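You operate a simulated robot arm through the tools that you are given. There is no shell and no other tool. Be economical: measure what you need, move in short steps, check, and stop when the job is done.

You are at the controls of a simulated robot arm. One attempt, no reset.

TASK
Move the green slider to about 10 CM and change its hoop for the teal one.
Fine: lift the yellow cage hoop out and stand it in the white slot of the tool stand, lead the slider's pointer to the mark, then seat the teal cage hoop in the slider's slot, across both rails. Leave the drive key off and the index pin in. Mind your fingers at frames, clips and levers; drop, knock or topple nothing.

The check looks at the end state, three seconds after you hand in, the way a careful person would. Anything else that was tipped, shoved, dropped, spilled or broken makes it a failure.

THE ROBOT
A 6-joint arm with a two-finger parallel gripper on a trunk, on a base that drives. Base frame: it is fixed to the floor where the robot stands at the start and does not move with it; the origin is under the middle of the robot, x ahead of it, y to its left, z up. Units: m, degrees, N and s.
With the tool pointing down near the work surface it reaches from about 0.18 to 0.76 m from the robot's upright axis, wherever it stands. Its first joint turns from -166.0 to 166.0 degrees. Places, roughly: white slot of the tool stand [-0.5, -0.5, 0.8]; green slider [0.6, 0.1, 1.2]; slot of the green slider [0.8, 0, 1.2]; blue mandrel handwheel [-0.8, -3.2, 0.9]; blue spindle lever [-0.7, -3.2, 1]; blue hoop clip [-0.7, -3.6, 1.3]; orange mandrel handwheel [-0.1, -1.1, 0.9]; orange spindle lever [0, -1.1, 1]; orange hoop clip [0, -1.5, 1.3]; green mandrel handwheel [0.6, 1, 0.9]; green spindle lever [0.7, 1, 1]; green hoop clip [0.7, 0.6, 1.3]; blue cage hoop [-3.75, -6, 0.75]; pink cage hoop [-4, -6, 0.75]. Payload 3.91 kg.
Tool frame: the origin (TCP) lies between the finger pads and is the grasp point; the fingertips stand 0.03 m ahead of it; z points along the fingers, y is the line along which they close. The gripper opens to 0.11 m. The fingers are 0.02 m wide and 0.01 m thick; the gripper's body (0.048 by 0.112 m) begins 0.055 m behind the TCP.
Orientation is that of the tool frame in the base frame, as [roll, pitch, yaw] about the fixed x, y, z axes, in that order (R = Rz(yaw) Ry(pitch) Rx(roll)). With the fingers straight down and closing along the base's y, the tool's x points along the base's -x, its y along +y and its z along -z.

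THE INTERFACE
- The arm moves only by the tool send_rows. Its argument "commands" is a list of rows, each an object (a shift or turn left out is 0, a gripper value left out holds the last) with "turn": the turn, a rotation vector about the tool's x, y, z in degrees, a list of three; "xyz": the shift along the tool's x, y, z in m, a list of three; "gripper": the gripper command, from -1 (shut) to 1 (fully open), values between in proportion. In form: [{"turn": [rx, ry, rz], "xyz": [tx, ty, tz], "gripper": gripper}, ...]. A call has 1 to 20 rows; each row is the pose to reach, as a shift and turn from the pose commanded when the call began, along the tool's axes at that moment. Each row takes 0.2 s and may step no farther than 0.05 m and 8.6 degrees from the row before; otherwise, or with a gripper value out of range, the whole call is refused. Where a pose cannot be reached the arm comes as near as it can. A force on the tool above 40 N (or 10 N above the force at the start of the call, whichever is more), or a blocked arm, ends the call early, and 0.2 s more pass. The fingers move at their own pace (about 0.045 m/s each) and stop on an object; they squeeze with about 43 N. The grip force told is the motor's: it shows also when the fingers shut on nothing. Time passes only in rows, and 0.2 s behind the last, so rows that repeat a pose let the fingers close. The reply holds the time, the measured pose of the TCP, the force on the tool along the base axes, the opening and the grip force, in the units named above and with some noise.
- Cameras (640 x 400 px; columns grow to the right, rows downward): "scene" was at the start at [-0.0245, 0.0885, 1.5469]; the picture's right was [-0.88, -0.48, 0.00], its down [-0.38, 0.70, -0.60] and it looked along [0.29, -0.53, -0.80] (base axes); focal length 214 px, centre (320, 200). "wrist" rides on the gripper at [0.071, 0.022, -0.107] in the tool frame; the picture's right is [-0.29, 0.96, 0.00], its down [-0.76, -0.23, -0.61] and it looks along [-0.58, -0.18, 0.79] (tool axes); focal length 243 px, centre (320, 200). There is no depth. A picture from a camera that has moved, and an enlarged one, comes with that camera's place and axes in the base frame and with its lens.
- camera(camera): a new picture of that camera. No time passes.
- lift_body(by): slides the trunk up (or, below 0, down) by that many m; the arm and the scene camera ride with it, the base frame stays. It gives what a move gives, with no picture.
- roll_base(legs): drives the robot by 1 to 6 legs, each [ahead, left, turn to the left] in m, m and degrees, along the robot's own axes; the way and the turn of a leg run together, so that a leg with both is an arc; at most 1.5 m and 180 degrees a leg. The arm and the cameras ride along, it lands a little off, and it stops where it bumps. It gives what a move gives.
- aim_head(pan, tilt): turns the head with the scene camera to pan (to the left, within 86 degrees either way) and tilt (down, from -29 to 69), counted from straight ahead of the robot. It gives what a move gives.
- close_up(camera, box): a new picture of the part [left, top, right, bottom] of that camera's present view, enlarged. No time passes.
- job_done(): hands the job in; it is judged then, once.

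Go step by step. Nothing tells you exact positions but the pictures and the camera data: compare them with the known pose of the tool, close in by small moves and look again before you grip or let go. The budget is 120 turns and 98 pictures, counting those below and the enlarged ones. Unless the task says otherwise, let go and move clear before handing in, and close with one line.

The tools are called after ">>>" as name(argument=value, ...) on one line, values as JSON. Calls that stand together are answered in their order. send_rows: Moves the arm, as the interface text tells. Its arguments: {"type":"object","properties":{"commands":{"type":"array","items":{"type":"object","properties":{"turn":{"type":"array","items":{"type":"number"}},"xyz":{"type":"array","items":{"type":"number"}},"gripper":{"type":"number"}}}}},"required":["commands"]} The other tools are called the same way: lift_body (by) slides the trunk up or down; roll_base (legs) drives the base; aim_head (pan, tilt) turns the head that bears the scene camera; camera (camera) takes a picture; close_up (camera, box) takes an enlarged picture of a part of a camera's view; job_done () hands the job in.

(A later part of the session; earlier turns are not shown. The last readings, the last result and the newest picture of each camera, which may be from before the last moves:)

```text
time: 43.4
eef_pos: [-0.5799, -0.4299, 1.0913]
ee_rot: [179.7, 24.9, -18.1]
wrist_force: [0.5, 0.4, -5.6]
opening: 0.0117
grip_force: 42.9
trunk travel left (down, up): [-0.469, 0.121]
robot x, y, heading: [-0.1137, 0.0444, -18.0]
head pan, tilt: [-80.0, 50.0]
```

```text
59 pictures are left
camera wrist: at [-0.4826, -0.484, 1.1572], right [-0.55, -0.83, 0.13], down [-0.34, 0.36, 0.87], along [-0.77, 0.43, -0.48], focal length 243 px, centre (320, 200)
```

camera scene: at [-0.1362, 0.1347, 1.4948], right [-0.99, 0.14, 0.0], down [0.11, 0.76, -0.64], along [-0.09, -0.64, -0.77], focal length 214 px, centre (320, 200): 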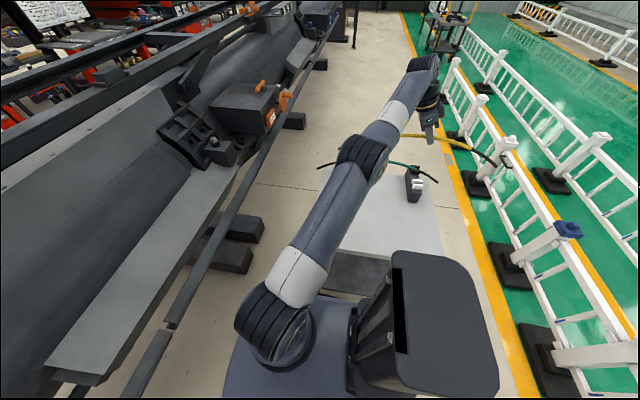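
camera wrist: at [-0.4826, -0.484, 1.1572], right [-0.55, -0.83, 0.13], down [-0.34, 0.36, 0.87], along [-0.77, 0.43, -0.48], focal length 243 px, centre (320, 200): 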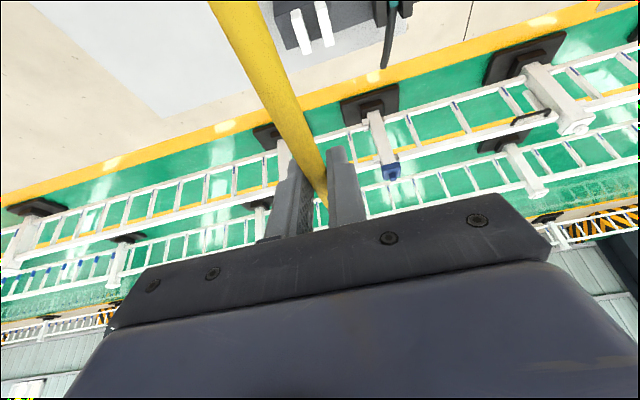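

>>> send_rows(commands=[{"xyz": [0.035, 0.004, -0.016]}, {"xyz": [0.07, 0.008, -0.032]}, {"xyz": [0.1035, 0.015, -0.0478]}, {"xyz": [0.1203, 0.015, -0.0115]}, {"xyz": [0.1371, 0.015, 0.0248]}, {"xyz": [0.1455, 0.015, 0.043]}])

>>> camera(camera="scene")

>>> camera(camera="wrist")

```text
time: 44.8
eef_pos: [-0.4776, -0.4816, 0.9904]
ee_rot: [179.7, 24.8, -18.1]
wrist_force: [-1.4, -0.1, -4.6]
opening: 0.0116
grip_force: 43.0
trunk travel left (down, up): [-0.469, 0.121]
robot x, y, heading: [-0.1165, 0.0436, -17.9]
head pan, tilt: [-80.0, 50.0]
```

```text
58 pictures are left
camera scene: at [-0.136, 0.1345, 1.4949], right [-0.99, 0.14, 0.0], down [0.11, 0.76, -0.64], along [-0.09, -0.64, -0.77], focal length 214 px, centre (320, 200)
```

scene: 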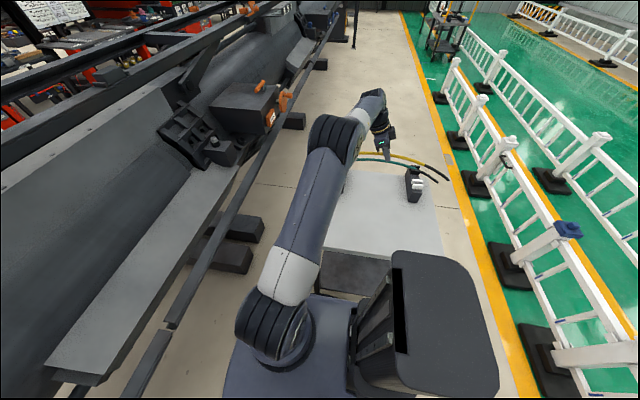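

```text
57 pictures are left
camera wrist: at [-0.3796, -0.5349, 1.0563], right [-0.55, -0.83, 0.13], down [-0.34, 0.36, 0.87], along [-0.77, 0.43, -0.48], focal length 243 px, centre (320, 200)
```

wrist: 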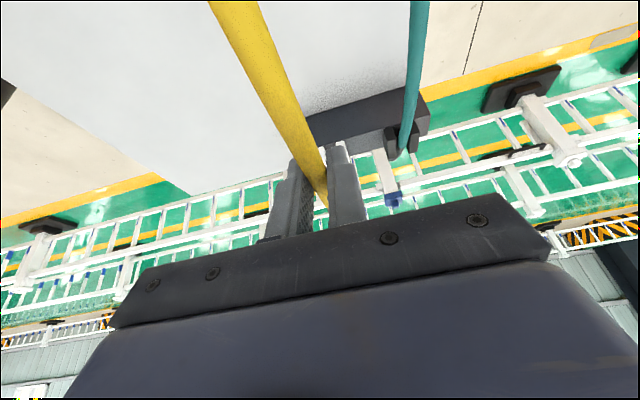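

>>> close_up(camera="scene", box=[345, 130, 465, 215])

>>> close_up(camera="wrist", box=[280, 70, 460, 220])

```text
4.71 times, centred on (405, 172) of scene
camera zoom: at [-0.136, 0.1345, 1.4949], right [-0.99, 0.14, 0.0], down [0.11, 0.76, -0.64], along [-0.09, -0.64, -0.77], focal length 1009 px, centre (-80, 329)
```

zoom: 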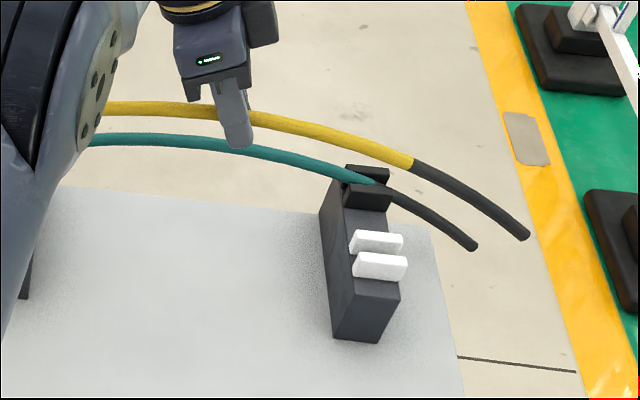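

```text
2.67 times, centred on (370, 145) of wrist
camera zoom: at [-0.3796, -0.5349, 1.0563], right [-0.55, -0.83, 0.13], down [-0.34, 0.36, 0.87], along [-0.77, 0.43, -0.48], focal length 647 px, centre (187, 347)
```

zoom: 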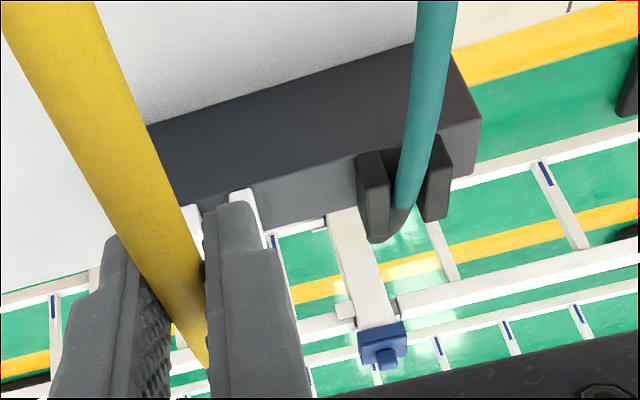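

>>> send_rows(commands=[{"xyz": [0.0105, -0.003, 0.0227]}, {"xyz": [0.021, -0.003, 0.0454]}, {"xyz": [0.0273, -0.003, 0.059]}])

>>> close_up(camera="scene", box=[345, 130, 465, 215])

>>> close_up(camera="wrist", box=[200, 70, 440, 220])

```text
time: 45.6
eef_pos: [-0.4751, -0.4761, 0.9251]
ee_rot: [179.7, 24.8, -18.0]
wrist_force: [0.1, -0.6, -4.9]
opening: 0.0116
grip_force: 42.9
trunk travel left (down, up): [-0.469, 0.121]
robot x, y, heading: [-0.1157, 0.0465, -17.9]
head pan, tilt: [-80.0, 50.0]
```

```text
4.71 times, centred on (405, 172) of scene
camera zoom: at [-0.136, 0.1345, 1.4949], right [-0.99, 0.14, 0.0], down [0.11, 0.76, -0.64], along [-0.09, -0.64, -0.77], focal length 1009 px, centre (-80, 329)
```

zoom: 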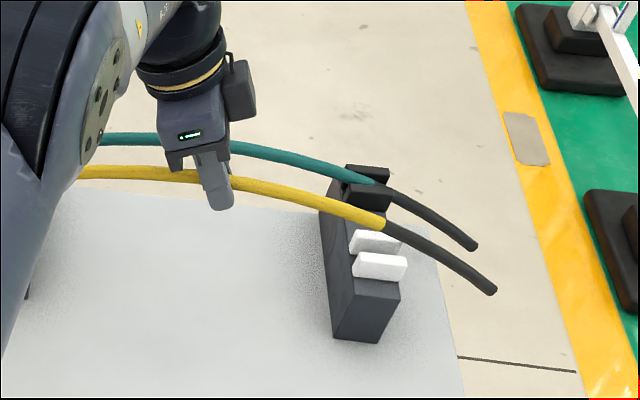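

```text
2.67 times, centred on (320, 145) of wrist
camera zoom: at [-0.3783, -0.5312, 0.9912], right [-0.55, -0.83, 0.13], down [-0.34, 0.36, 0.87], along [-0.77, 0.43, -0.48], focal length 647 px, centre (320, 347)
```

zoom: 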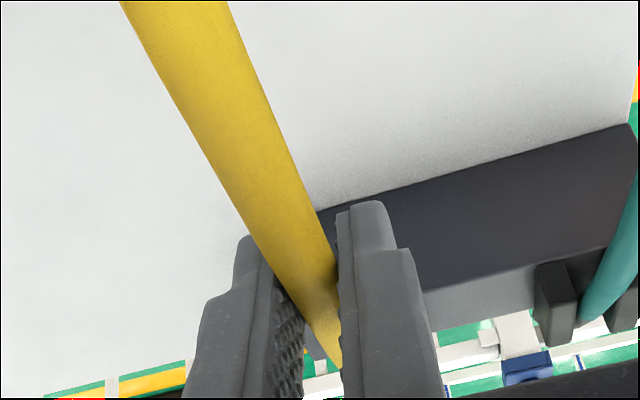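

>>> send_rows(commands=[{"xyz": [-0.0067, 0.001, 0.0141]}, {"xyz": [-0.0025, 0.001, 0.0232]}])

>>> close_up(camera="scene", box=[390, 155, 470, 210])

>>> camera(camera="wrist")

```text
time: 46.2
eef_pos: [-0.4854, -0.4737, 0.9045]
ee_rot: [179.8, 24.9, -18.0]
wrist_force: [2.1, 2.6, -5.4]
opening: 0.0118
grip_force: 43.1
trunk travel left (down, up): [-0.469, 0.121]
robot x, y, heading: [-0.1137, 0.0483, -18.0]
head pan, tilt: [-80.0, 50.0]
```

```text
7.27 times, centred on (430, 182) of scene
camera zoom: at [-0.1358, 0.1351, 1.4948], right [-0.99, 0.14, 0.0], down [0.11, 0.76, -0.64], along [-0.09, -0.64, -0.77], focal length 1560 px, centre (-480, 327)
```

zoom: 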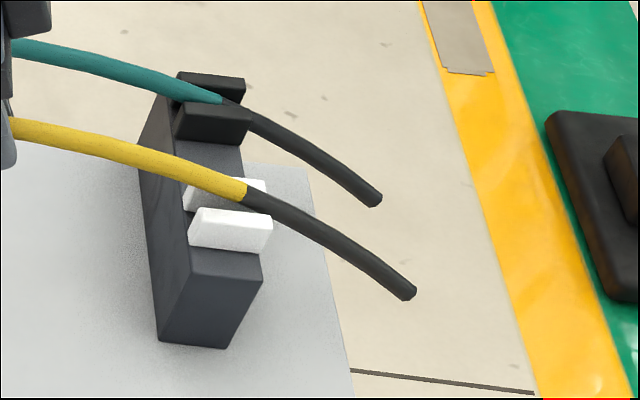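

```text
51 pictures are left
camera wrist: at [-0.389, -0.5283, 0.9713], right [-0.55, -0.83, 0.12], down [-0.34, 0.36, 0.87], along [-0.76, 0.43, -0.48], focal length 243 px, centre (320, 200)
```

wrist: 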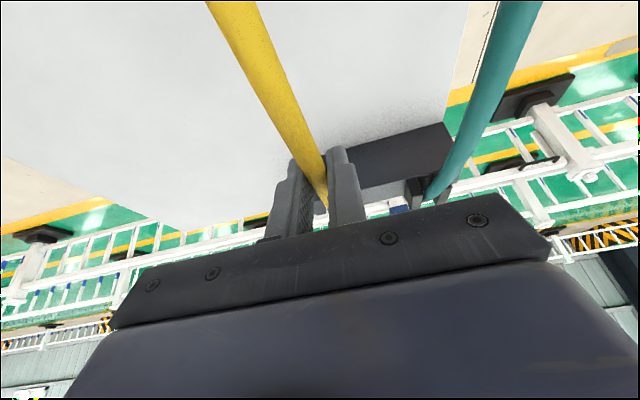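

>>> send_rows(commands=[{"xyz": [0.0017, 0, 0.0036]}, {"xyz": [0.0034, 0, 0.0073]}])

>>> close_up(camera="scene", box=[390, 155, 470, 210])

```text
time: 46.8
eef_pos: [-0.4868, -0.4729, 0.8984]
ee_rot: [179.7, 24.8, -18.1]
wrist_force: [1.5, 5.8, -3.6]
opening: 0.0117
grip_force: 42.7
trunk travel left (down, up): [-0.469, 0.121]
robot x, y, heading: [-0.1151, 0.0471, -18.0]
head pan, tilt: [-80.0, 50.0]
```

```text
7.27 times, centred on (430, 182) of scene
camera zoom: at [-0.1357, 0.1354, 1.4948], right [-0.99, 0.14, 0.0], down [0.11, 0.76, -0.64], along [-0.09, -0.64, -0.77], focal length 1560 px, centre (-480, 327)
```

zoom: 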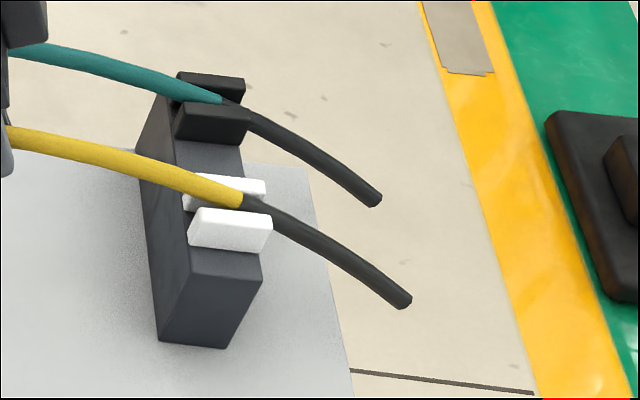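

>>> send_rows(commands=[{"xyz": [0, -0.003, 0]}, {"xyz": [0.0013, -0.003, 0.0027]}, {"xyz": [0.0025, -0.003, 0.0054]}])

>>> close_up(camera="scene", box=[390, 155, 470, 210])

```text
time: 47.6
eef_pos: [-0.4866, -0.4731, 0.8927]
ee_rot: [179.7, 24.9, -18.1]
wrist_force: [0.8, 0.1, 0.3]
opening: 0.0116
grip_force: 43.1
trunk travel left (down, up): [-0.469, 0.121]
robot x, y, heading: [-0.1159, 0.0483, -17.9]
head pan, tilt: [-80.0, 50.0]
```

```text
7.27 times, centred on (430, 182) of scene
camera zoom: at [-0.1356, 0.1348, 1.495], right [-0.99, 0.14, 0.0], down [0.11, 0.76, -0.64], along [-0.09, -0.64, -0.77], focal length 1560 px, centre (-480, 327)
```

zoom: 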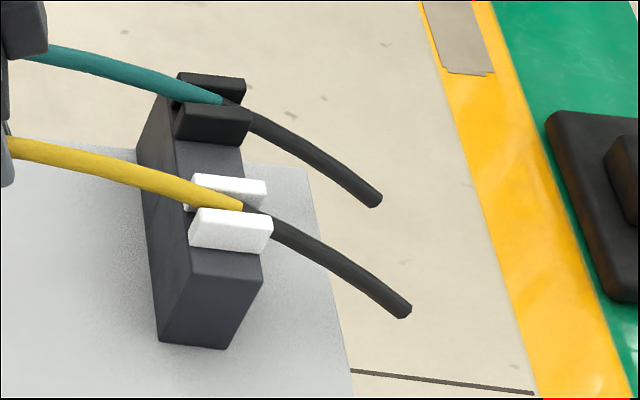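

>>> send_rows(commands=[{"xyz": [0.0006, 0, 0.0013]}, {"xyz": [0.0011, 0, 0.0023]}])

>>> close_up(camera="wrist", box=[180, 0, 420, 220])

```text
time: 48.2
eef_pos: [-0.4867, -0.4718, 0.8911]
ee_rot: [179.4, 25.1, -18.3]
wrist_force: [-2.6, 3.1, 16.9]
opening: 0.0115
grip_force: 42.5
trunk travel left (down, up): [-0.469, 0.121]
robot x, y, heading: [-0.115, 0.044, -18.1]
head pan, tilt: [-80.0, 50.0]
```

```text
1.82 times, centred on (300, 110) of wrist
camera zoom: at [-0.3892, -0.5256, 0.9587], right [-0.55, -0.83, 0.13], down [-0.34, 0.36, 0.87], along [-0.77, 0.43, -0.48], focal length 441 px, centre (356, 364)
```

zoom: 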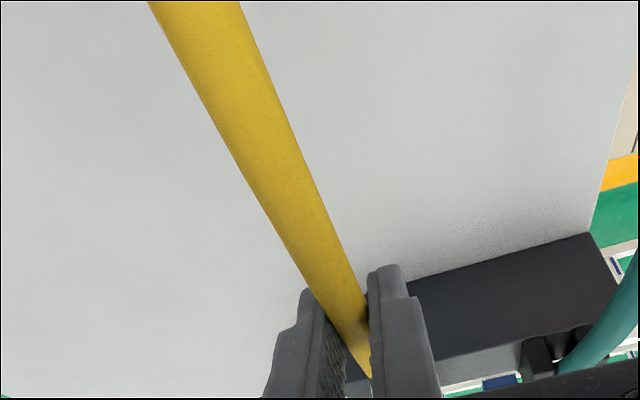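

Force now shows solid seating. I'll ease up slightly and open a little, then check both slots.

>>> send_rows(commands=[{"xyz": [-0.0006, 0, -0.0013]}, {"xyz": [-0.0006, 0, -0.0013], "gripper": -0.6}, {"xyz": [-0.0006, 0, -0.0013], "gripper": -0.4}, {"xyz": [-0.0006, 0, -0.0013], "gripper": -0.4}])

>>> camera(camera="wrist")

>>> close_up(camera="scene", box=[350, 130, 470, 210])

```text
time: 49.2
eef_pos: [-0.4849, -0.4724, 0.8895]
ee_rot: [179.7, 24.8, -18.1]
wrist_force: [-0.5, 0.0, -0.5]
opening: 0.0331
grip_force: 0.0
trunk travel left (down, up): [-0.469, 0.121]
robot x, y, heading: [-0.113, 0.0466, -17.8]
head pan, tilt: [-80.0, 50.0]
```

```text
47 pictures are left
camera wrist: at [-0.3887, -0.5261, 0.9573], right [-0.55, -0.83, 0.13], down [-0.34, 0.36, 0.87], along [-0.77, 0.43, -0.48], focal length 243 px, centre (320, 200)
```

wrist: 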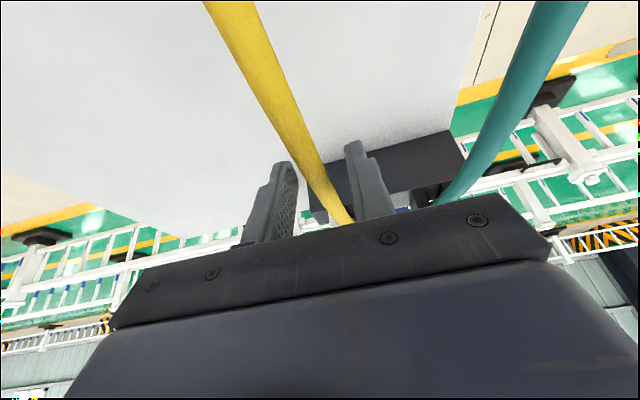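

```text
5.00 times, centred on (410, 170) of scene
camera zoom: at [-0.1357, 0.1349, 1.4948], right [-0.99, 0.14, 0.0], down [0.11, 0.76, -0.64], along [-0.09, -0.64, -0.77], focal length 1072 px, centre (-130, 350)
```

zoom: 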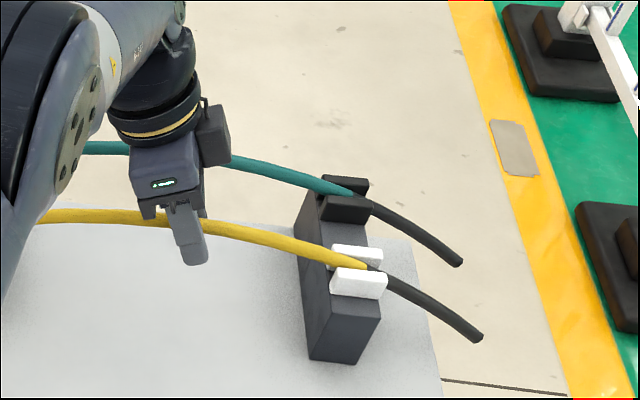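

>>> send_rows(commands=[{"xyz": [0, 0, -0.03]}, {"xyz": [0, 0, -0.07]}, {"xyz": [0, 0, -0.11]}, {"xyz": [0, 0, -0.15]}, {"xyz": [-0.03, 0, -0.18]}])

>>> camera(camera="wrist")

>>> camera(camera="scene")

```text
time: 50.4
eef_pos: [-0.4405, -0.4865, 1.0669]
ee_rot: [179.7, 24.7, -18.1]
wrist_force: [0.0, 1.0, 0.8]
opening: 0.0329
grip_force: 0.1
trunk travel left (down, up): [-0.469, 0.121]
robot x, y, heading: [-0.1185, 0.0484, -18.2]
head pan, tilt: [-80.0, 50.0]
```

```text
45 pictures are left
camera wrist: at [-0.3444, -0.5401, 1.1337], right [-0.55, -0.83, 0.13], down [-0.34, 0.36, 0.87], along [-0.77, 0.43, -0.48], focal length 243 px, centre (320, 200)
```

wrist: 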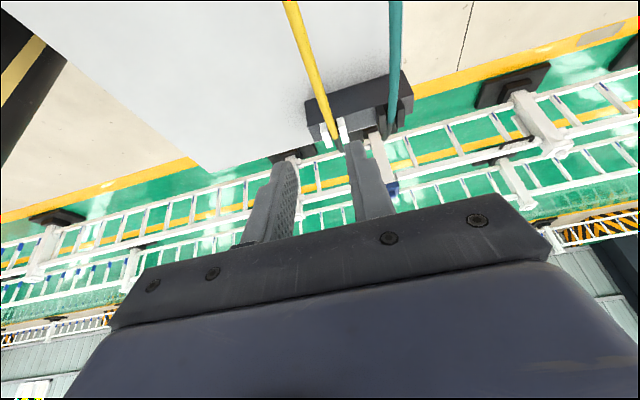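

```text
44 pictures are left
camera scene: at [-0.1355, 0.1348, 1.4948], right [-0.99, 0.14, 0.0], down [0.11, 0.76, -0.64], along [-0.09, -0.64, -0.77], focal length 214 px, centre (320, 200)
```

scene: 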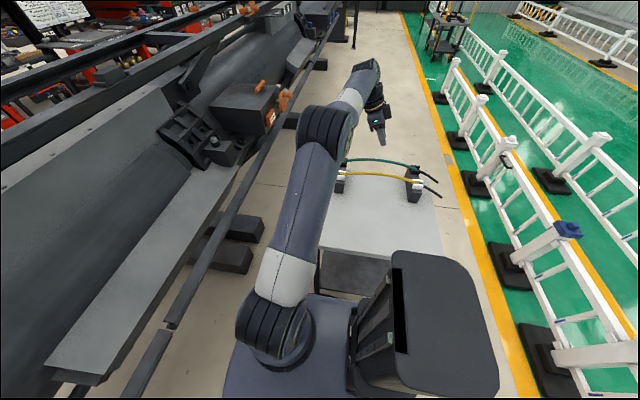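

>>> send_rows(commands=[{"xyz": [0.007, -0.001, -0.0125], "turn": [-3.15, 0, -6.81]}, {"xyz": [0.014, -0.001, -0.025], "turn": [-6.29, 0, -13.62]}, {"xyz": [0.021, -0.002, -0.0375], "turn": [-9.44, 0, -20.43]}, {"xyz": [0.029, -0.003, -0.05], "turn": [-12.59, 0, -27.23]}, {"xyz": [0.036, -0.003, -0.0625], "turn": [-15.73, 0, -34.04]}, {"xyz": [0.043, -0.004, -0.075], "turn": [-18.88, 0, -40.85]}, {"xyz": [0.05, -0.005, -0.0875], "turn": [-22.02, 0, -47.66]}, {"xyz": [0.057, -0.005, -0.1], "turn": [-25.17, 0, -54.47]}, {"xyz": [0.064, -0.006, -0.1125], "turn": [-28.32, 0, -61.28]}, {"xyz": [0.072, -0.007, -0.125], "turn": [-31.46, 0, -68.09]}, {"xyz": [0.079, -0.007, -0.1375], "turn": [-34.61, 0, -74.89]}, {"xyz": [0.086, -0.008, -0.15], "turn": [-37.76, 0, -81.7]}])

>>> close_up(camera="scene", box=[320, 140, 460, 220])

```text
time: 53.0
eef_pos: [-0.302, -0.5208, 1.1662]
ee_rot: [-180.0, 25.1, 72.3]
wrist_force: [-0.2, -0.1, -0.6]
opening: 0.0332
grip_force: 0.1
trunk travel left (down, up): [-0.469, 0.121]
robot x, y, heading: [-0.1142, 0.047, -17.9]
head pan, tilt: [-80.0, 50.0]
```

```text
4.57 times, centred on (390, 180) of scene
camera zoom: at [-0.1357, 0.135, 1.4948], right [-0.99, 0.14, 0.0], down [0.11, 0.76, -0.64], along [-0.09, -0.64, -0.77], focal length 980 px, centre (0, 291)
```

zoom: 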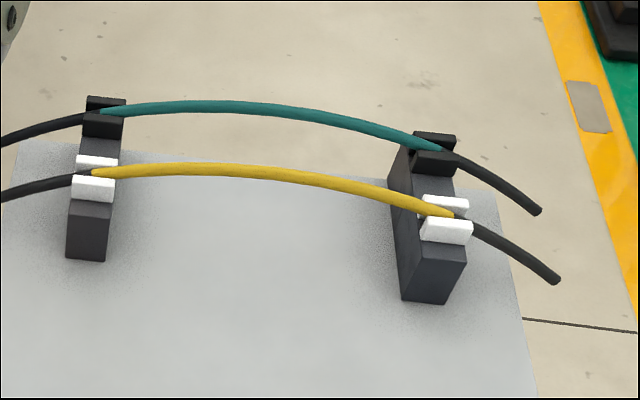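

Yellow is properly seated in both white slots. Next I raise the trunk, swing the arm back to the front and drive to the slider.

>>> lift_body(by=0.12)

>>> send_rows(commands=[{"xyz": [0.0017, 0.0472, -0.0008], "turn": [-1.91, 0, -4.08]}, {"xyz": [0.0067, 0.0942, -0.0031], "turn": [-3.82, 0, -8.15]}, {"xyz": [0.015, 0.1405, -0.007], "turn": [-5.73, 0, -12.23]}, {"xyz": [0.0267, 0.186, -0.0125], "turn": [-7.64, 0, -16.3]}, {"xyz": [0.0415, 0.2304, -0.0194], "turn": [-9.54, 0, -20.38]}, {"xyz": [0.0594, 0.2733, -0.0278], "turn": [-11.45, 0, -24.45]}, {"xyz": [0.0803, 0.3145, -0.0376], "turn": [-13.36, 0, -28.53]}, {"xyz": [0.1041, 0.3538, -0.0488], "turn": [-15.27, 0, -32.6]}, {"xyz": [0.1306, 0.391, -0.0612], "turn": [-17.18, 0, -36.68]}, {"xyz": [0.1597, 0.4257, -0.0748], "turn": [-19.09, 0, -40.75]}, {"xyz": [0.1911, 0.4578, -0.0895], "turn": [-21, 0, -44.83]}, {"xyz": [0.2247, 0.487, -0.1052], "turn": [-22.91, 0, -48.9]}])

>>> send_rows(commands=[{"xyz": [0.0017, 0.0472, -0.0008], "turn": [-1.91, 0, -4.08]}, {"xyz": [0.0067, 0.0942, -0.0031], "turn": [-3.82, 0, -8.15]}, {"xyz": [0.015, 0.1405, -0.007], "turn": [-5.73, 0, -12.23]}, {"xyz": [0.0267, 0.186, -0.0125], "turn": [-7.64, 0, -16.3]}, {"xyz": [0.0415, 0.2304, -0.0194], "turn": [-9.54, 0, -20.38]}, {"xyz": [0.0594, 0.2733, -0.0278], "turn": [-11.45, 0, -24.45]}, {"xyz": [0.0803, 0.3145, -0.0376], "turn": [-13.36, 0, -28.53]}])

```text
time: 54.5
eef_pos: [-0.3016, -0.5205, 1.2862]
ee_rot: [-180.0, 25.1, 72.0]
wrist_force: [0.2, 0.0, 0.2]
opening: 0.0327
grip_force: 0.0
trunk travel left (down, up): [-0.589, 0.001]
robot x, y, heading: [-0.1156, 0.0458, -18.0]
head pan, tilt: [-80.0, 50.0]
```

```text
time: 57.1
eef_pos: [0.2383, -0.4359, 1.2864]
ee_rot: [-180.0, 25.1, 126.2]
wrist_force: [0.5, 0.0, 0.2]
opening: 0.0329
grip_force: 0.2
trunk travel left (down, up): [-0.589, 0.001]
robot x, y, heading: [-0.1132, 0.0451, -18.1]
head pan, tilt: [-80.0, 50.0]
```

```text
time: 58.7
eef_pos: [0.4421, -0.1771, 1.2868]
ee_rot: [-179.9, 25.1, 157.7]
wrist_force: [0.6, 0.8, 0.6]
opening: 0.0331
grip_force: 0.1
trunk travel left (down, up): [-0.589, 0.001]
robot x, y, heading: [-0.1172, 0.0459, -18.2]
head pan, tilt: [-80.0, 50.0]
```

>>> send_rows(commands=[{"xyz": [0.02, 0, 0], "turn": [0, -7.5, 0]}, {"xyz": [0.042, 0, 0], "turn": [0, -15, 0]}, {"xyz": [0.064, 0, -0.002], "turn": [0, -22.5, 0]}, {"xyz": [0.085, 0, -0.005], "turn": [0, -30, 0]}, {"xyz": [0.106, 0, -0.008], "turn": [0, -37.5, 0]}, {"xyz": [0.1278, 0, -0.0101], "turn": [0, -45, 0]}])

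>>> roll_base(legs=[[0, 0.25, 0]])

>>> aim_head(pan=-15, tilt=30)

>>> camera(camera="scene")

>>> camera(camera="wrist")

```text
time: 60.1
eef_pos: [0.3302, -0.1324, 1.2418]
ee_rot: [179.8, 70.1, 157.5]
wrist_force: [-0.7, -0.4, -0.3]
opening: 0.033
grip_force: 0.1
trunk travel left (down, up): [-0.589, 0.001]
robot x, y, heading: [-0.1139, 0.0487, -18.2]
head pan, tilt: [-80.0, 50.0]
```

```text
time: 61.9
eef_pos: [0.4091, 0.107, 1.2409]
ee_rot: [-180.0, 70.2, 157.5]
wrist_force: [-0.7, 0.0, 0.0]
opening: 0.0327
grip_force: 0.0
trunk travel left (down, up): [-0.589, 0.001]
robot x, y, heading: [-0.0384, 0.2834, -18.6]
head pan, tilt: [-80.0, 50.0]
```

```text
time: 63.3
eef_pos: [0.4092, 0.1054, 1.2416]
ee_rot: [-180.0, 70.1, 157.3]
wrist_force: [0.5, -0.4, -0.2]
opening: 0.0331
grip_force: 0.2
trunk travel left (down, up): [-0.589, 0.001]
robot x, y, heading: [-0.0325, 0.2859, -18.0]
head pan, tilt: [-15.0, 30.0]
```

```text
42 pictures are left
camera scene: at [0.0298, 0.4022, 1.6443], right [-0.55, -0.84, 0.0], down [-0.42, 0.27, -0.87], along [0.72, -0.47, -0.5], focal length 214 px, centre (320, 200)
```

scene: 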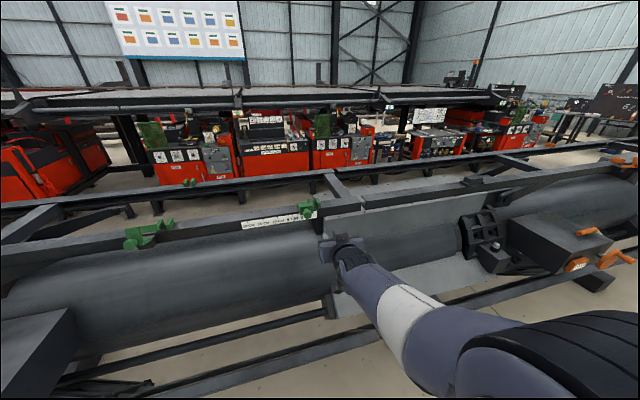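

```text
41 pictures are left
camera wrist: at [0.3007, 0.1738, 1.2103], right [0.46, 0.84, 0.27], down [-0.38, -0.09, 0.92], along [0.8, -0.53, 0.28], focal length 243 px, centre (320, 200)
```

wrist: 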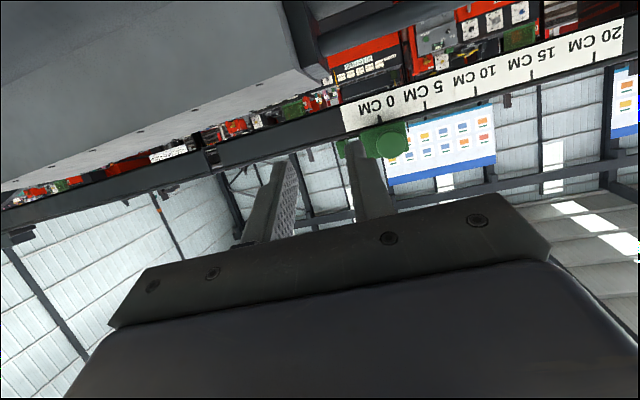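

>>> close_up(camera="wrist", box=[320, 60, 480, 170])

>>> close_up(camera="scene", box=[230, 170, 350, 270])

```text
3.64 times, centred on (400, 115) of wrist
camera zoom: at [0.3007, 0.1738, 1.2103], right [0.46, 0.84, 0.27], down [-0.38, -0.09, 0.92], along [0.8, -0.53, 0.28], focal length 882 px, centre (29, 509)
```

zoom: 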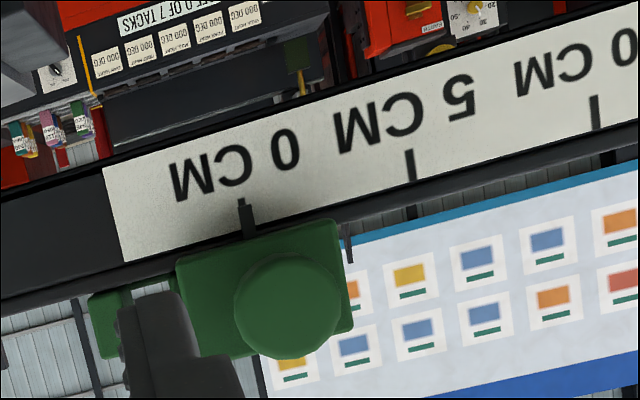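

```text
4.00 times, centred on (290, 220) of scene
camera zoom: at [0.0298, 0.4022, 1.6443], right [-0.55, -0.84, 0.0], down [-0.42, 0.27, -0.87], along [0.72, -0.47, -0.5], focal length 858 px, centre (440, 120)
```

zoom: 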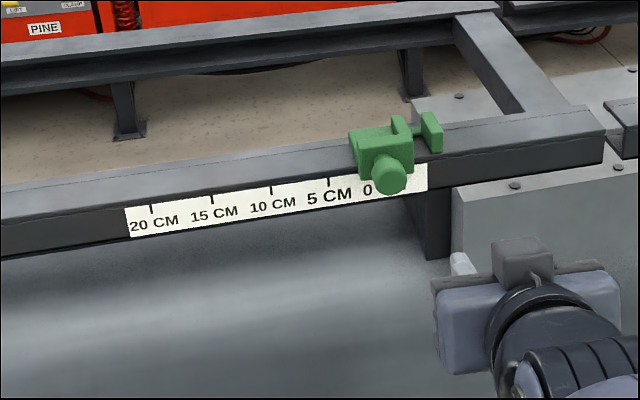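

The pointer reads 0 cm right now, so the slider must travel 0.100 m. I'll approach its knob (about [0.552, 0.11, 1.245]) with the gripper level-ish and slightly open.

>>> send_rows(commands=[{"xyz": [-0.0114, 0.0178, 0.0203], "turn": [-1.44, 0, -0.52], "gripper": -0.05}, {"xyz": [-0.0228, 0.0355, 0.0406], "turn": [-2.89, 0, -1.05], "gripper": -0.05}, {"xyz": [-0.0342, 0.0533, 0.0609], "turn": [-4.33, 0, -1.57], "gripper": -0.05}, {"xyz": [-0.0342, 0.0533, 0.0609], "turn": [-4.33, 0, -1.57], "gripper": -0.05}])

>>> camera(camera="wrist")

>>> close_up(camera="scene", box=[230, 170, 350, 270])

```text
time: 64.3
eef_pos: [0.4923, 0.1264, 1.2519]
ee_rot: [-180.0, 70.2, 162.1]
wrist_force: [1.0, 0.4, 1.0]
opening: 0.0523
grip_force: 0.1
trunk travel left (down, up): [-0.589, 0.001]
robot x, y, heading: [-0.0359, 0.2872, -18.1]
head pan, tilt: [-15.0, 30.0]
```

```text
38 pictures are left
camera wrist: at [0.3794, 0.1867, 1.2216], right [0.39, 0.88, 0.27], down [-0.37, -0.12, 0.92], along [0.84, -0.46, 0.28], focal length 243 px, centre (320, 200)
```

wrist: 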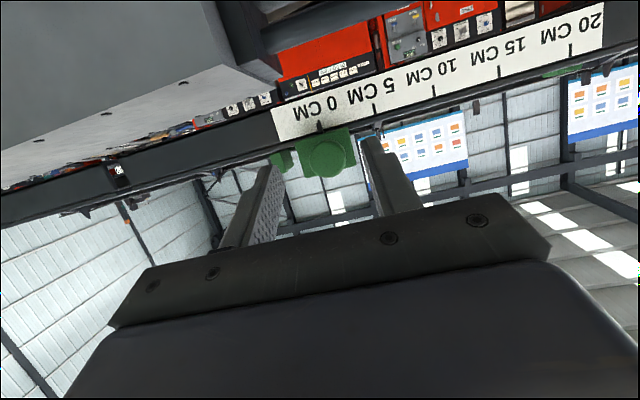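

```text
4.00 times, centred on (290, 220) of scene
camera zoom: at [0.0301, 0.4022, 1.6444], right [-0.55, -0.84, 0.0], down [-0.42, 0.27, -0.87], along [0.72, -0.47, -0.5], focal length 858 px, centre (440, 120)
```

zoom: 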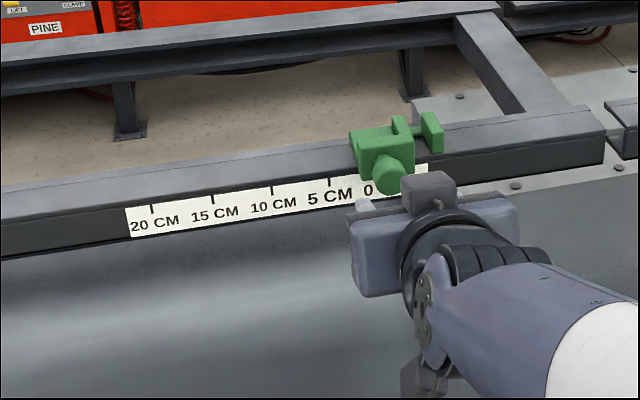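

>>> send_rows(commands=[{"xyz": [-0.009, 0.004, 0.02]}, {"xyz": [-0.0175, 0.004, 0.0426]}])

>>> camera(camera="wrist")

>>> close_up(camera="scene", box=[280, 190, 340, 240])

```text
time: 64.9
eef_pos: [0.5385, 0.1187, 1.2537]
ee_rot: [-180.0, 70.1, 162.0]
wrist_force: [-0.3, -1.6, 0.3]
opening: 0.0523
grip_force: 0.1
trunk travel left (down, up): [-0.589, 0.001]
robot x, y, heading: [-0.0386, 0.2871, -18.2]
head pan, tilt: [-15.0, 30.0]
```

```text
36 pictures are left
camera wrist: at [0.4255, 0.1771, 1.2223], right [0.39, 0.88, 0.27], down [-0.37, -0.12, 0.92], along [0.84, -0.46, 0.28], focal length 243 px, centre (320, 200)
```

wrist: 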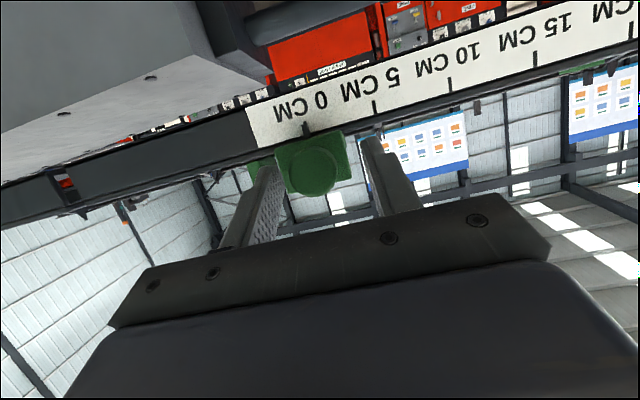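

```text
8.00 times, centred on (310, 215) of scene
camera zoom: at [0.0304, 0.4021, 1.6443], right [-0.55, -0.84, 0.0], down [-0.42, 0.27, -0.87], along [0.72, -0.47, -0.5], focal length 1716 px, centre (400, 80)
```

zoom: 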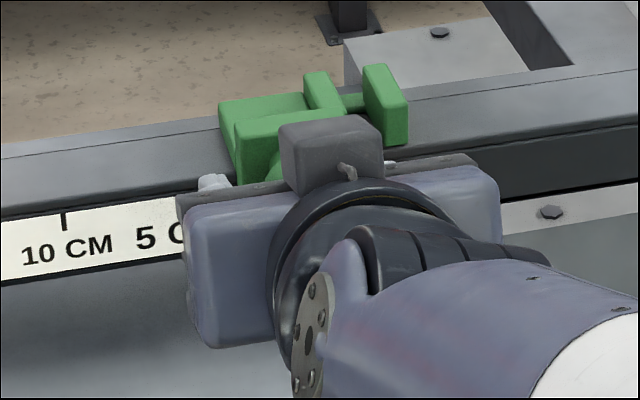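

>>> send_rows(commands=[{"xyz": [0, -0.003, 0]}, {"xyz": [0, -0.003, 0], "gripper": -0.4}, {"xyz": [0, -0.003, 0], "gripper": -1}, {"xyz": [0, -0.003, 0], "gripper": -1}, {"xyz": [0, -0.003, 0], "gripper": -1}, {"xyz": [0, -0.003, 0], "gripper": -1}])

>>> close_up(camera="wrist", box=[220, 60, 460, 210])

```text
time: 66.3
eef_pos: [0.5368, 0.1155, 1.2541]
ee_rot: [-179.9, 70.1, 161.9]
wrist_force: [-0.4, 1.0, -0.2]
opening: 0.0268
grip_force: 45.0
trunk travel left (down, up): [-0.589, 0.001]
robot x, y, heading: [-0.0358, 0.2837, -18.1]
head pan, tilt: [-15.0, 30.0]
```

```text
2.67 times, centred on (340, 135) of wrist
camera zoom: at [0.4239, 0.1745, 1.2229], right [0.39, 0.88, 0.27], down [-0.37, -0.12, 0.92], along [0.84, -0.46, 0.28], focal length 647 px, centre (267, 373)
```

zoom: 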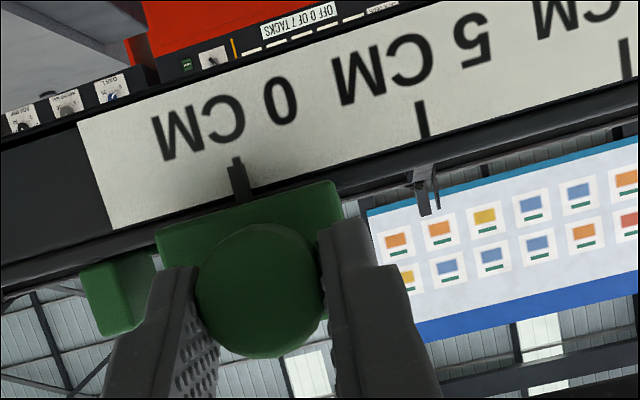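

>>> send_rows(commands=[{"xyz": [0, 0.008, 0]}, {"xyz": [0, 0.018, 0]}, {"xyz": [0, 0.03, 0]}, {"xyz": [0, 0.042, 0]}, {"xyz": [0, 0.05, 0]}])

>>> close_up(camera="wrist", box=[220, 60, 460, 210])

```text
time: 67.5
eef_pos: [0.5525, 0.1623, 1.2538]
ee_rot: [179.9, 70.0, 161.8]
wrist_force: [-5.1, -2.9, -4.2]
opening: 0.0271
grip_force: 45.0
trunk travel left (down, up): [-0.589, 0.001]
robot x, y, heading: [-0.0381, 0.2847, -18.1]
head pan, tilt: [-15.0, 30.0]
```

```text
2.67 times, centred on (340, 135) of wrist
camera zoom: at [0.4388, 0.2212, 1.223], right [0.39, 0.88, 0.27], down [-0.37, -0.12, 0.92], along [0.84, -0.46, 0.28], focal length 647 px, centre (267, 373)
```

zoom: 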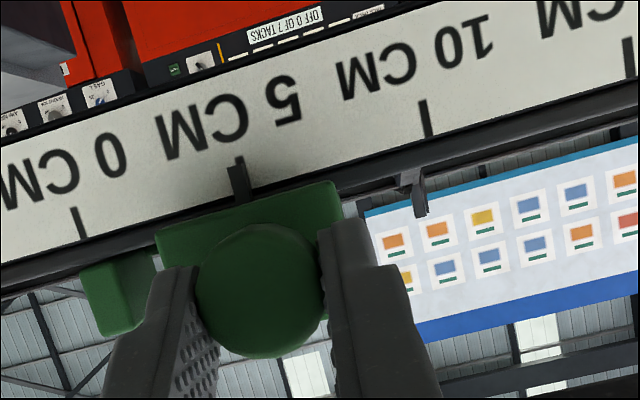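

>>> send_rows(commands=[{"xyz": [0, 0.01, 0]}, {"xyz": [0, 0.022, 0]}, {"xyz": [0, 0.034, 0]}, {"xyz": [0, 0.045, 0]}, {"xyz": [0, 0.051, 0]}, {"xyz": [0, 0.051, 0]}])

>>> close_up(camera="wrist", box=[240, 70, 400, 170])

```text
time: 68.9
eef_pos: [0.5681, 0.2101, 1.2543]
ee_rot: [-179.9, 70.0, 162.1]
wrist_force: [-13.7, -0.4, -12.8]
opening: 0.0272
grip_force: 45.1
trunk travel left (down, up): [-0.589, 0.001]
robot x, y, heading: [-0.0386, 0.2861, -18.3]
head pan, tilt: [-15.0, 30.0]
```

```text
4.00 times, centred on (320, 120) of wrist
camera zoom: at [0.4544, 0.2702, 1.2232], right [0.39, 0.88, 0.27], down [-0.37, -0.12, 0.92], along [0.84, -0.46, 0.27], focal length 970 px, centre (320, 520)
```

zoom: 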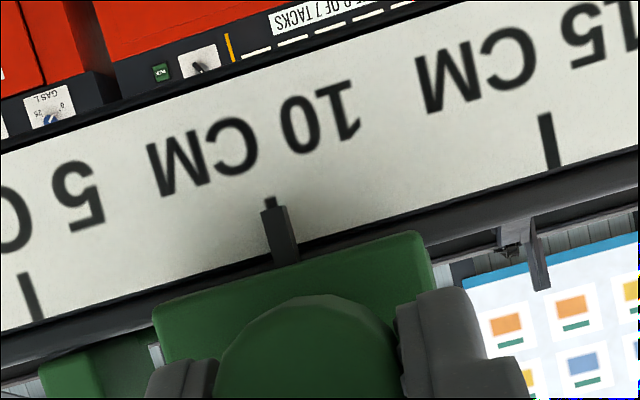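

Pointer sits on the 10 CM tick. I'll release the knob and back straight out.

>>> send_rows(commands=[{"gripper": -0.4}, {"gripper": -0.05}, {"gripper": -0.05}, {"gripper": -0.05}, {"xyz": [0, 0, -0.03]}, {"xyz": [0, 0, -0.07]}, {"xyz": [0, 0, -0.11]}])

>>> close_up(camera="wrist", box=[240, 60, 440, 180])

>>> close_up(camera="scene", box=[230, 170, 350, 270])

```text
time: 70.5
eef_pos: [0.4694, 0.2425, 1.2923]
ee_rot: [179.9, 70.1, 162.0]
wrist_force: [-0.1, -0.3, -0.2]
opening: 0.0523
grip_force: 0.1
trunk travel left (down, up): [-0.589, 0.001]
robot x, y, heading: [-0.0343, 0.2872, -18.0]
head pan, tilt: [-15.0, 30.0]
```

```text
3.20 times, centred on (340, 120) of wrist
camera zoom: at [0.356, 0.302, 1.2614], right [0.39, 0.88, 0.27], down [-0.37, -0.12, 0.92], along [0.84, -0.46, 0.28], focal length 776 px, centre (256, 456)
```

zoom: 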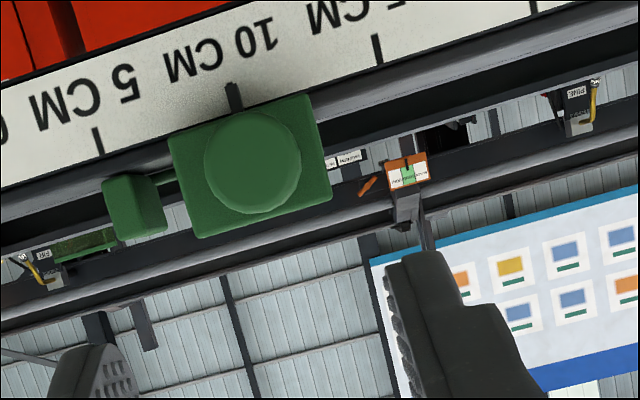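

```text
4.00 times, centred on (290, 220) of scene
camera zoom: at [0.0293, 0.4022, 1.6444], right [-0.55, -0.84, 0.0], down [-0.42, 0.27, -0.87], along [0.72, -0.47, -0.5], focal length 858 px, centre (440, 120)
```

zoom: 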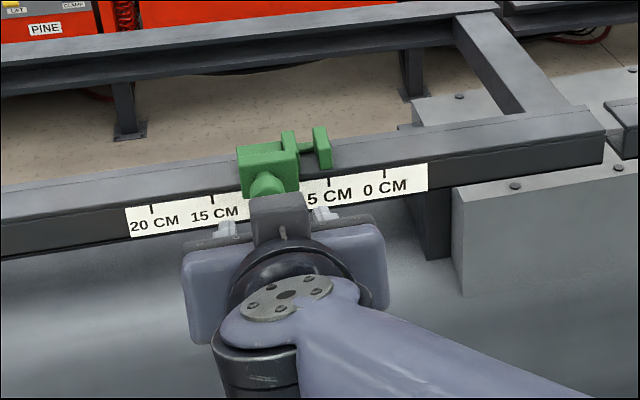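

>>> send_rows(commands=[{"turn": [0, 7.5, 0]}, {"turn": [0, 15, 0]}, {"turn": [0, 22.5, 0]}, {"turn": [0, 30, 0]}, {"turn": [0, 37.5, 0]}, {"turn": [0, 45, 0]}])

>>> roll_base(legs=[[0, -0.26, 0]])

>>> send_rows(commands=[{"xyz": [-0.0077, -0.0469, 0.0036], "turn": [2.28, 0, 4.89]}, {"xyz": [-0.0113, -0.0944, 0.0053], "turn": [4.56, 0, 9.79]}, {"xyz": [-0.0109, -0.142, 0.0051], "turn": [6.85, 0, 14.68]}, {"xyz": [-0.0063, -0.1894, 0.003], "turn": [9.13, 0, 19.58]}, {"xyz": [0.0022, -0.2361, -0.001], "turn": [11.41, 0, 24.47]}, {"xyz": [0.0147, -0.2817, -0.0068], "turn": [13.69, 0, 29.36]}, {"xyz": [0.031, -0.3259, -0.0145], "turn": [15.97, 0, 34.26]}, {"xyz": [0.051, -0.3681, -0.0238], "turn": [18.26, 0, 39.15]}, {"xyz": [0.0745, -0.4081, -0.0347], "turn": [20.54, 0, 44.05]}, {"xyz": [0.1013, -0.4454, -0.0472], "turn": [22.82, 0, 48.94]}, {"xyz": [0.1312, -0.4798, -0.0612], "turn": [25.1, 0, 53.83]}, {"xyz": [0.1639, -0.5109, -0.0764], "turn": [27.38, 0, 58.73]}, {"xyz": [0.1991, -0.5386, -0.0928], "turn": [29.67, 0, 63.62]}, {"xyz": [0.2365, -0.5624, -0.1103], "turn": [31.95, 0, 68.52]}, {"xyz": [0.2758, -0.5823, -0.1286], "turn": [34.23, 0, 73.41]}, {"xyz": [0.3166, -0.5979, -0.1476], "turn": [36.51, 0, 78.3]}, {"xyz": [0.3584, -0.6093, -0.1671], "turn": [38.79, 0, 83.2]}, {"xyz": [0.4012, -0.6163, -0.1871], "turn": [41.08, 0, 88.09]}, {"xyz": [0.4443, -0.6188, -0.2072], "turn": [43.36, 0, 92.99]}])

```text
time: 71.9
eef_pos: [0.467, 0.2743, 1.2799]
ee_rot: [-176.5, 27.0, 162.2]
wrist_force: [0.0, -0.4, -0.5]
opening: 0.0522
grip_force: 0.1
out of reach, approached as far as the arm can: row 5, 6
trunk travel left (down, up): [-0.589, 0.001]
robot x, y, heading: [-0.0363, 0.2864, -18.2]
head pan, tilt: [-15.0, 30.0]
```

```text
time: 73.8
eef_pos: [0.382, 0.0201, 1.2801]
ee_rot: [-176.5, 27.1, 161.8]
wrist_force: [-0.1, -0.4, 1.5]
opening: 0.052
grip_force: 0.1
trunk travel left (down, up): [-0.589, 0.001]
robot x, y, heading: [-0.12, 0.0328, -18.3]
head pan, tilt: [-15.0, 30.0]
```

```text
time: 77.8
eef_pos: [-0.3108, -0.3873, 1.2992]
ee_rot: [-165.7, 28.4, 65.1]
wrist_force: [-1.8, -0.1, 0.3]
opening: 0.0522
grip_force: 0.0
out of reach, approached as far as the arm can: row 3, 4, 5, 6, 7, 8, 9, 10, 11, 12, 13, 14, 15, 16, 17, 18, 19
trunk travel left (down, up): [-0.589, 0.001]
robot x, y, heading: [-0.1184, 0.0372, -18.4]
head pan, tilt: [-15.0, 30.0]
```

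The arm hit an inner reach limit and came off a bit in roll; I'll extend outward, straighten the tool, and lower the trunk.

>>> send_rows(commands=[{"xyz": [-0.0381, 0.0055, 0.0198], "turn": [-4.8, 1.1, 0]}, {"xyz": [-0.0761, 0.0109, 0.0397], "turn": [-9.5, 2.3, 0.2]}, {"xyz": [-0.1142, 0.0164, 0.0595], "turn": [-14.3, 3.4, 0.4]}, {"xyz": [-0.1142, 0.0164, 0.0595], "turn": [-14.3, 3.4, 0.4]}])

>>> lift_body(by=-0.12)

>>> aim_head(pan=-80, tilt=50)

```text
time: 78.8
eef_pos: [-0.3147, -0.5032, 1.2854]
ee_rot: [-165.7, 26.8, 68.5]
wrist_force: [0.6, 0.0, 0.3]
opening: 0.0521
grip_force: 0.1
out of reach, approached as far as the arm can: row 1, 2, 3, 4
trunk travel left (down, up): [-0.589, 0.001]
robot x, y, heading: [-0.1202, 0.0373, -18.5]
head pan, tilt: [-15.0, 30.0]
```

```text
time: 80.3
eef_pos: [-0.3131, -0.5006, 1.1662]
ee_rot: [-165.7, 26.7, 68.4]
wrist_force: [0.0, -0.5, 0.2]
opening: 0.0524
grip_force: 0.1
trunk travel left (down, up): [-0.469, 0.121]
robot x, y, heading: [-0.1202, 0.0341, -18.5]
head pan, tilt: [-15.0, 30.0]
```

```text
time: 81.7
eef_pos: [-0.3137, -0.4997, 1.1661]
ee_rot: [-165.7, 26.7, 68.5]
wrist_force: [-1.0, 0.6, 0.5]
opening: 0.0522
grip_force: 0.1
trunk travel left (down, up): [-0.469, 0.121]
robot x, y, heading: [-0.1215, 0.0326, -18.4]
head pan, tilt: [-80.0, 50.0]
```

>>> camera(camera="scene")

```text
29 pictures are left
camera scene: at [-0.1395, 0.1241, 1.4949], right [-0.99, 0.14, 0.0], down [0.11, 0.76, -0.64], along [-0.09, -0.64, -0.77], focal length 214 px, centre (320, 200)
```

scene: 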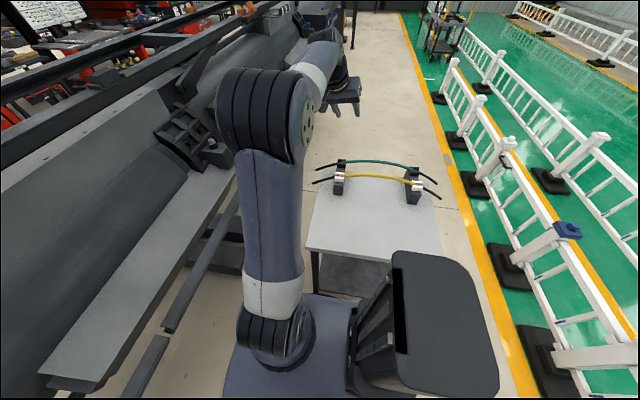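

>>> send_rows(commands=[{"xyz": [-0.001, 0.0093, 0.0367]}, {"xyz": [-0.002, 0.0185, 0.0734]}, {"xyz": [-0.0032, 0.0278, 0.1101], "turn": [-5, 0.6, 0]}, {"xyz": [-0.0032, 0.0278, 0.1101], "turn": [-10, 1.2, 0.1]}, {"xyz": [-0.0032, 0.0278, 0.1101], "turn": [-14.3, 1.7, 0.2]}])

```text
time: 82.8
eef_pos: [-0.3364, -0.5477, 1.0632]
ee_rot: [-166.0, 26.3, 70.6]
wrist_force: [-0.4, 0.7, -0.4]
opening: 0.0523
grip_force: 0.1
out of reach, approached as far as the arm can: row 3, 4, 5
trunk travel left (down, up): [-0.469, 0.121]
robot x, y, heading: [-0.1173, 0.0363, -18.2]
head pan, tilt: [-80.0, 50.0]
```

>>> send_rows(commands=[{"turn": [3.5, 1.7, 7]}, {"turn": [7.1, 3.5, 13.9]}, {"turn": [10.6, 5.2, 20.9]}, {"turn": [14.2, 6.9, 27.8]}, {"turn": [17.7, 8.7, 34.8]}, {"turn": [21.3, 10.4, 41.8]}])

```text
time: 84.2
eef_pos: [-0.3359, -0.5482, 1.0639]
ee_rot: [-166.0, 26.5, 22.3]
wrist_force: [0.3, 0.7, 0.3]
opening: 0.0525
grip_force: 0.1
trunk travel left (down, up): [-0.469, 0.121]
robot x, y, heading: [-0.1172, 0.0354, -18.5]
head pan, tilt: [-80.0, 50.0]
```

>>> send_rows(commands=[{"turn": [-5, 0.5, 0]}, {"turn": [-10, 1, 0.1]}, {"turn": [-14, 1.5, 0.2]}])

```text
time: 85.0
eef_pos: [-0.337, -0.5467, 1.0637]
ee_rot: [179.7, 24.8, 22.1]
wrist_force: [0.4, -0.5, -0.2]
opening: 0.0521
grip_force: 0.0
trunk travel left (down, up): [-0.469, 0.121]
robot x, y, heading: [-0.1171, 0.0359, -18.6]
head pan, tilt: [-80.0, 50.0]
```

>>> send_rows(commands=[{"xyz": [-0.0264, -0.0077, 0.021], "turn": [3.4, 0, 7.3]}, {"xyz": [-0.0528, -0.0154, 0.042], "turn": [6.7, 0, 14.6]}, {"xyz": [-0.0792, -0.0231, 0.063], "turn": [10.1, 0, 21.9]}, {"xyz": [-0.1056, -0.0308, 0.084], "turn": [13.4, 0, 29.1]}, {"xyz": [-0.132, -0.0385, 0.1051], "turn": [16.8, 0, 36.4]}, {"xyz": [-0.132, -0.0385, 0.1051], "turn": [16.8, 0, 36.4]}])

>>> camera(camera="wrist")

>>> close_up(camera="scene", box=[300, 110, 460, 210])

```text
time: 86.5
eef_pos: [-0.4836, -0.5433, 1.0181]
ee_rot: [179.7, 24.9, -18.1]
wrist_force: [0.2, -0.4, -0.1]
opening: 0.052
grip_force: 0.1
out of reach, approached as far as the arm can: row 4, 5, 6
trunk travel left (down, up): [-0.469, 0.121]
robot x, y, heading: [-0.119, 0.0363, -18.4]
head pan, tilt: [-80.0, 50.0]
```

```text
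28 pictures are left
camera wrist: at [-0.3857, -0.5973, 1.0847], right [-0.55, -0.83, 0.13], down [-0.34, 0.36, 0.87], along [-0.77, 0.43, -0.48], focal length 243 px, centre (320, 200)
```

wrist: 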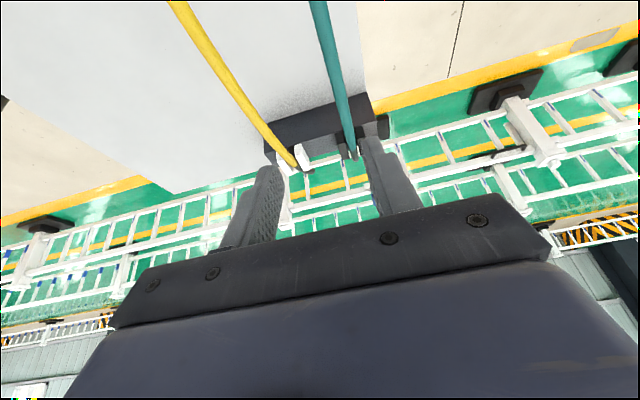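

```text
4.00 times, centred on (380, 160) of scene
camera zoom: at [-0.1396, 0.1243, 1.4948], right [-0.99, 0.15, 0.0], down [0.11, 0.76, -0.64], along [-0.09, -0.64, -0.77], focal length 858 px, centre (80, 360)
```

zoom: 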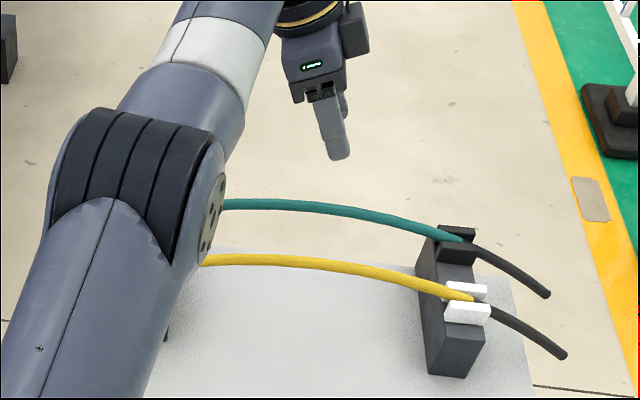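

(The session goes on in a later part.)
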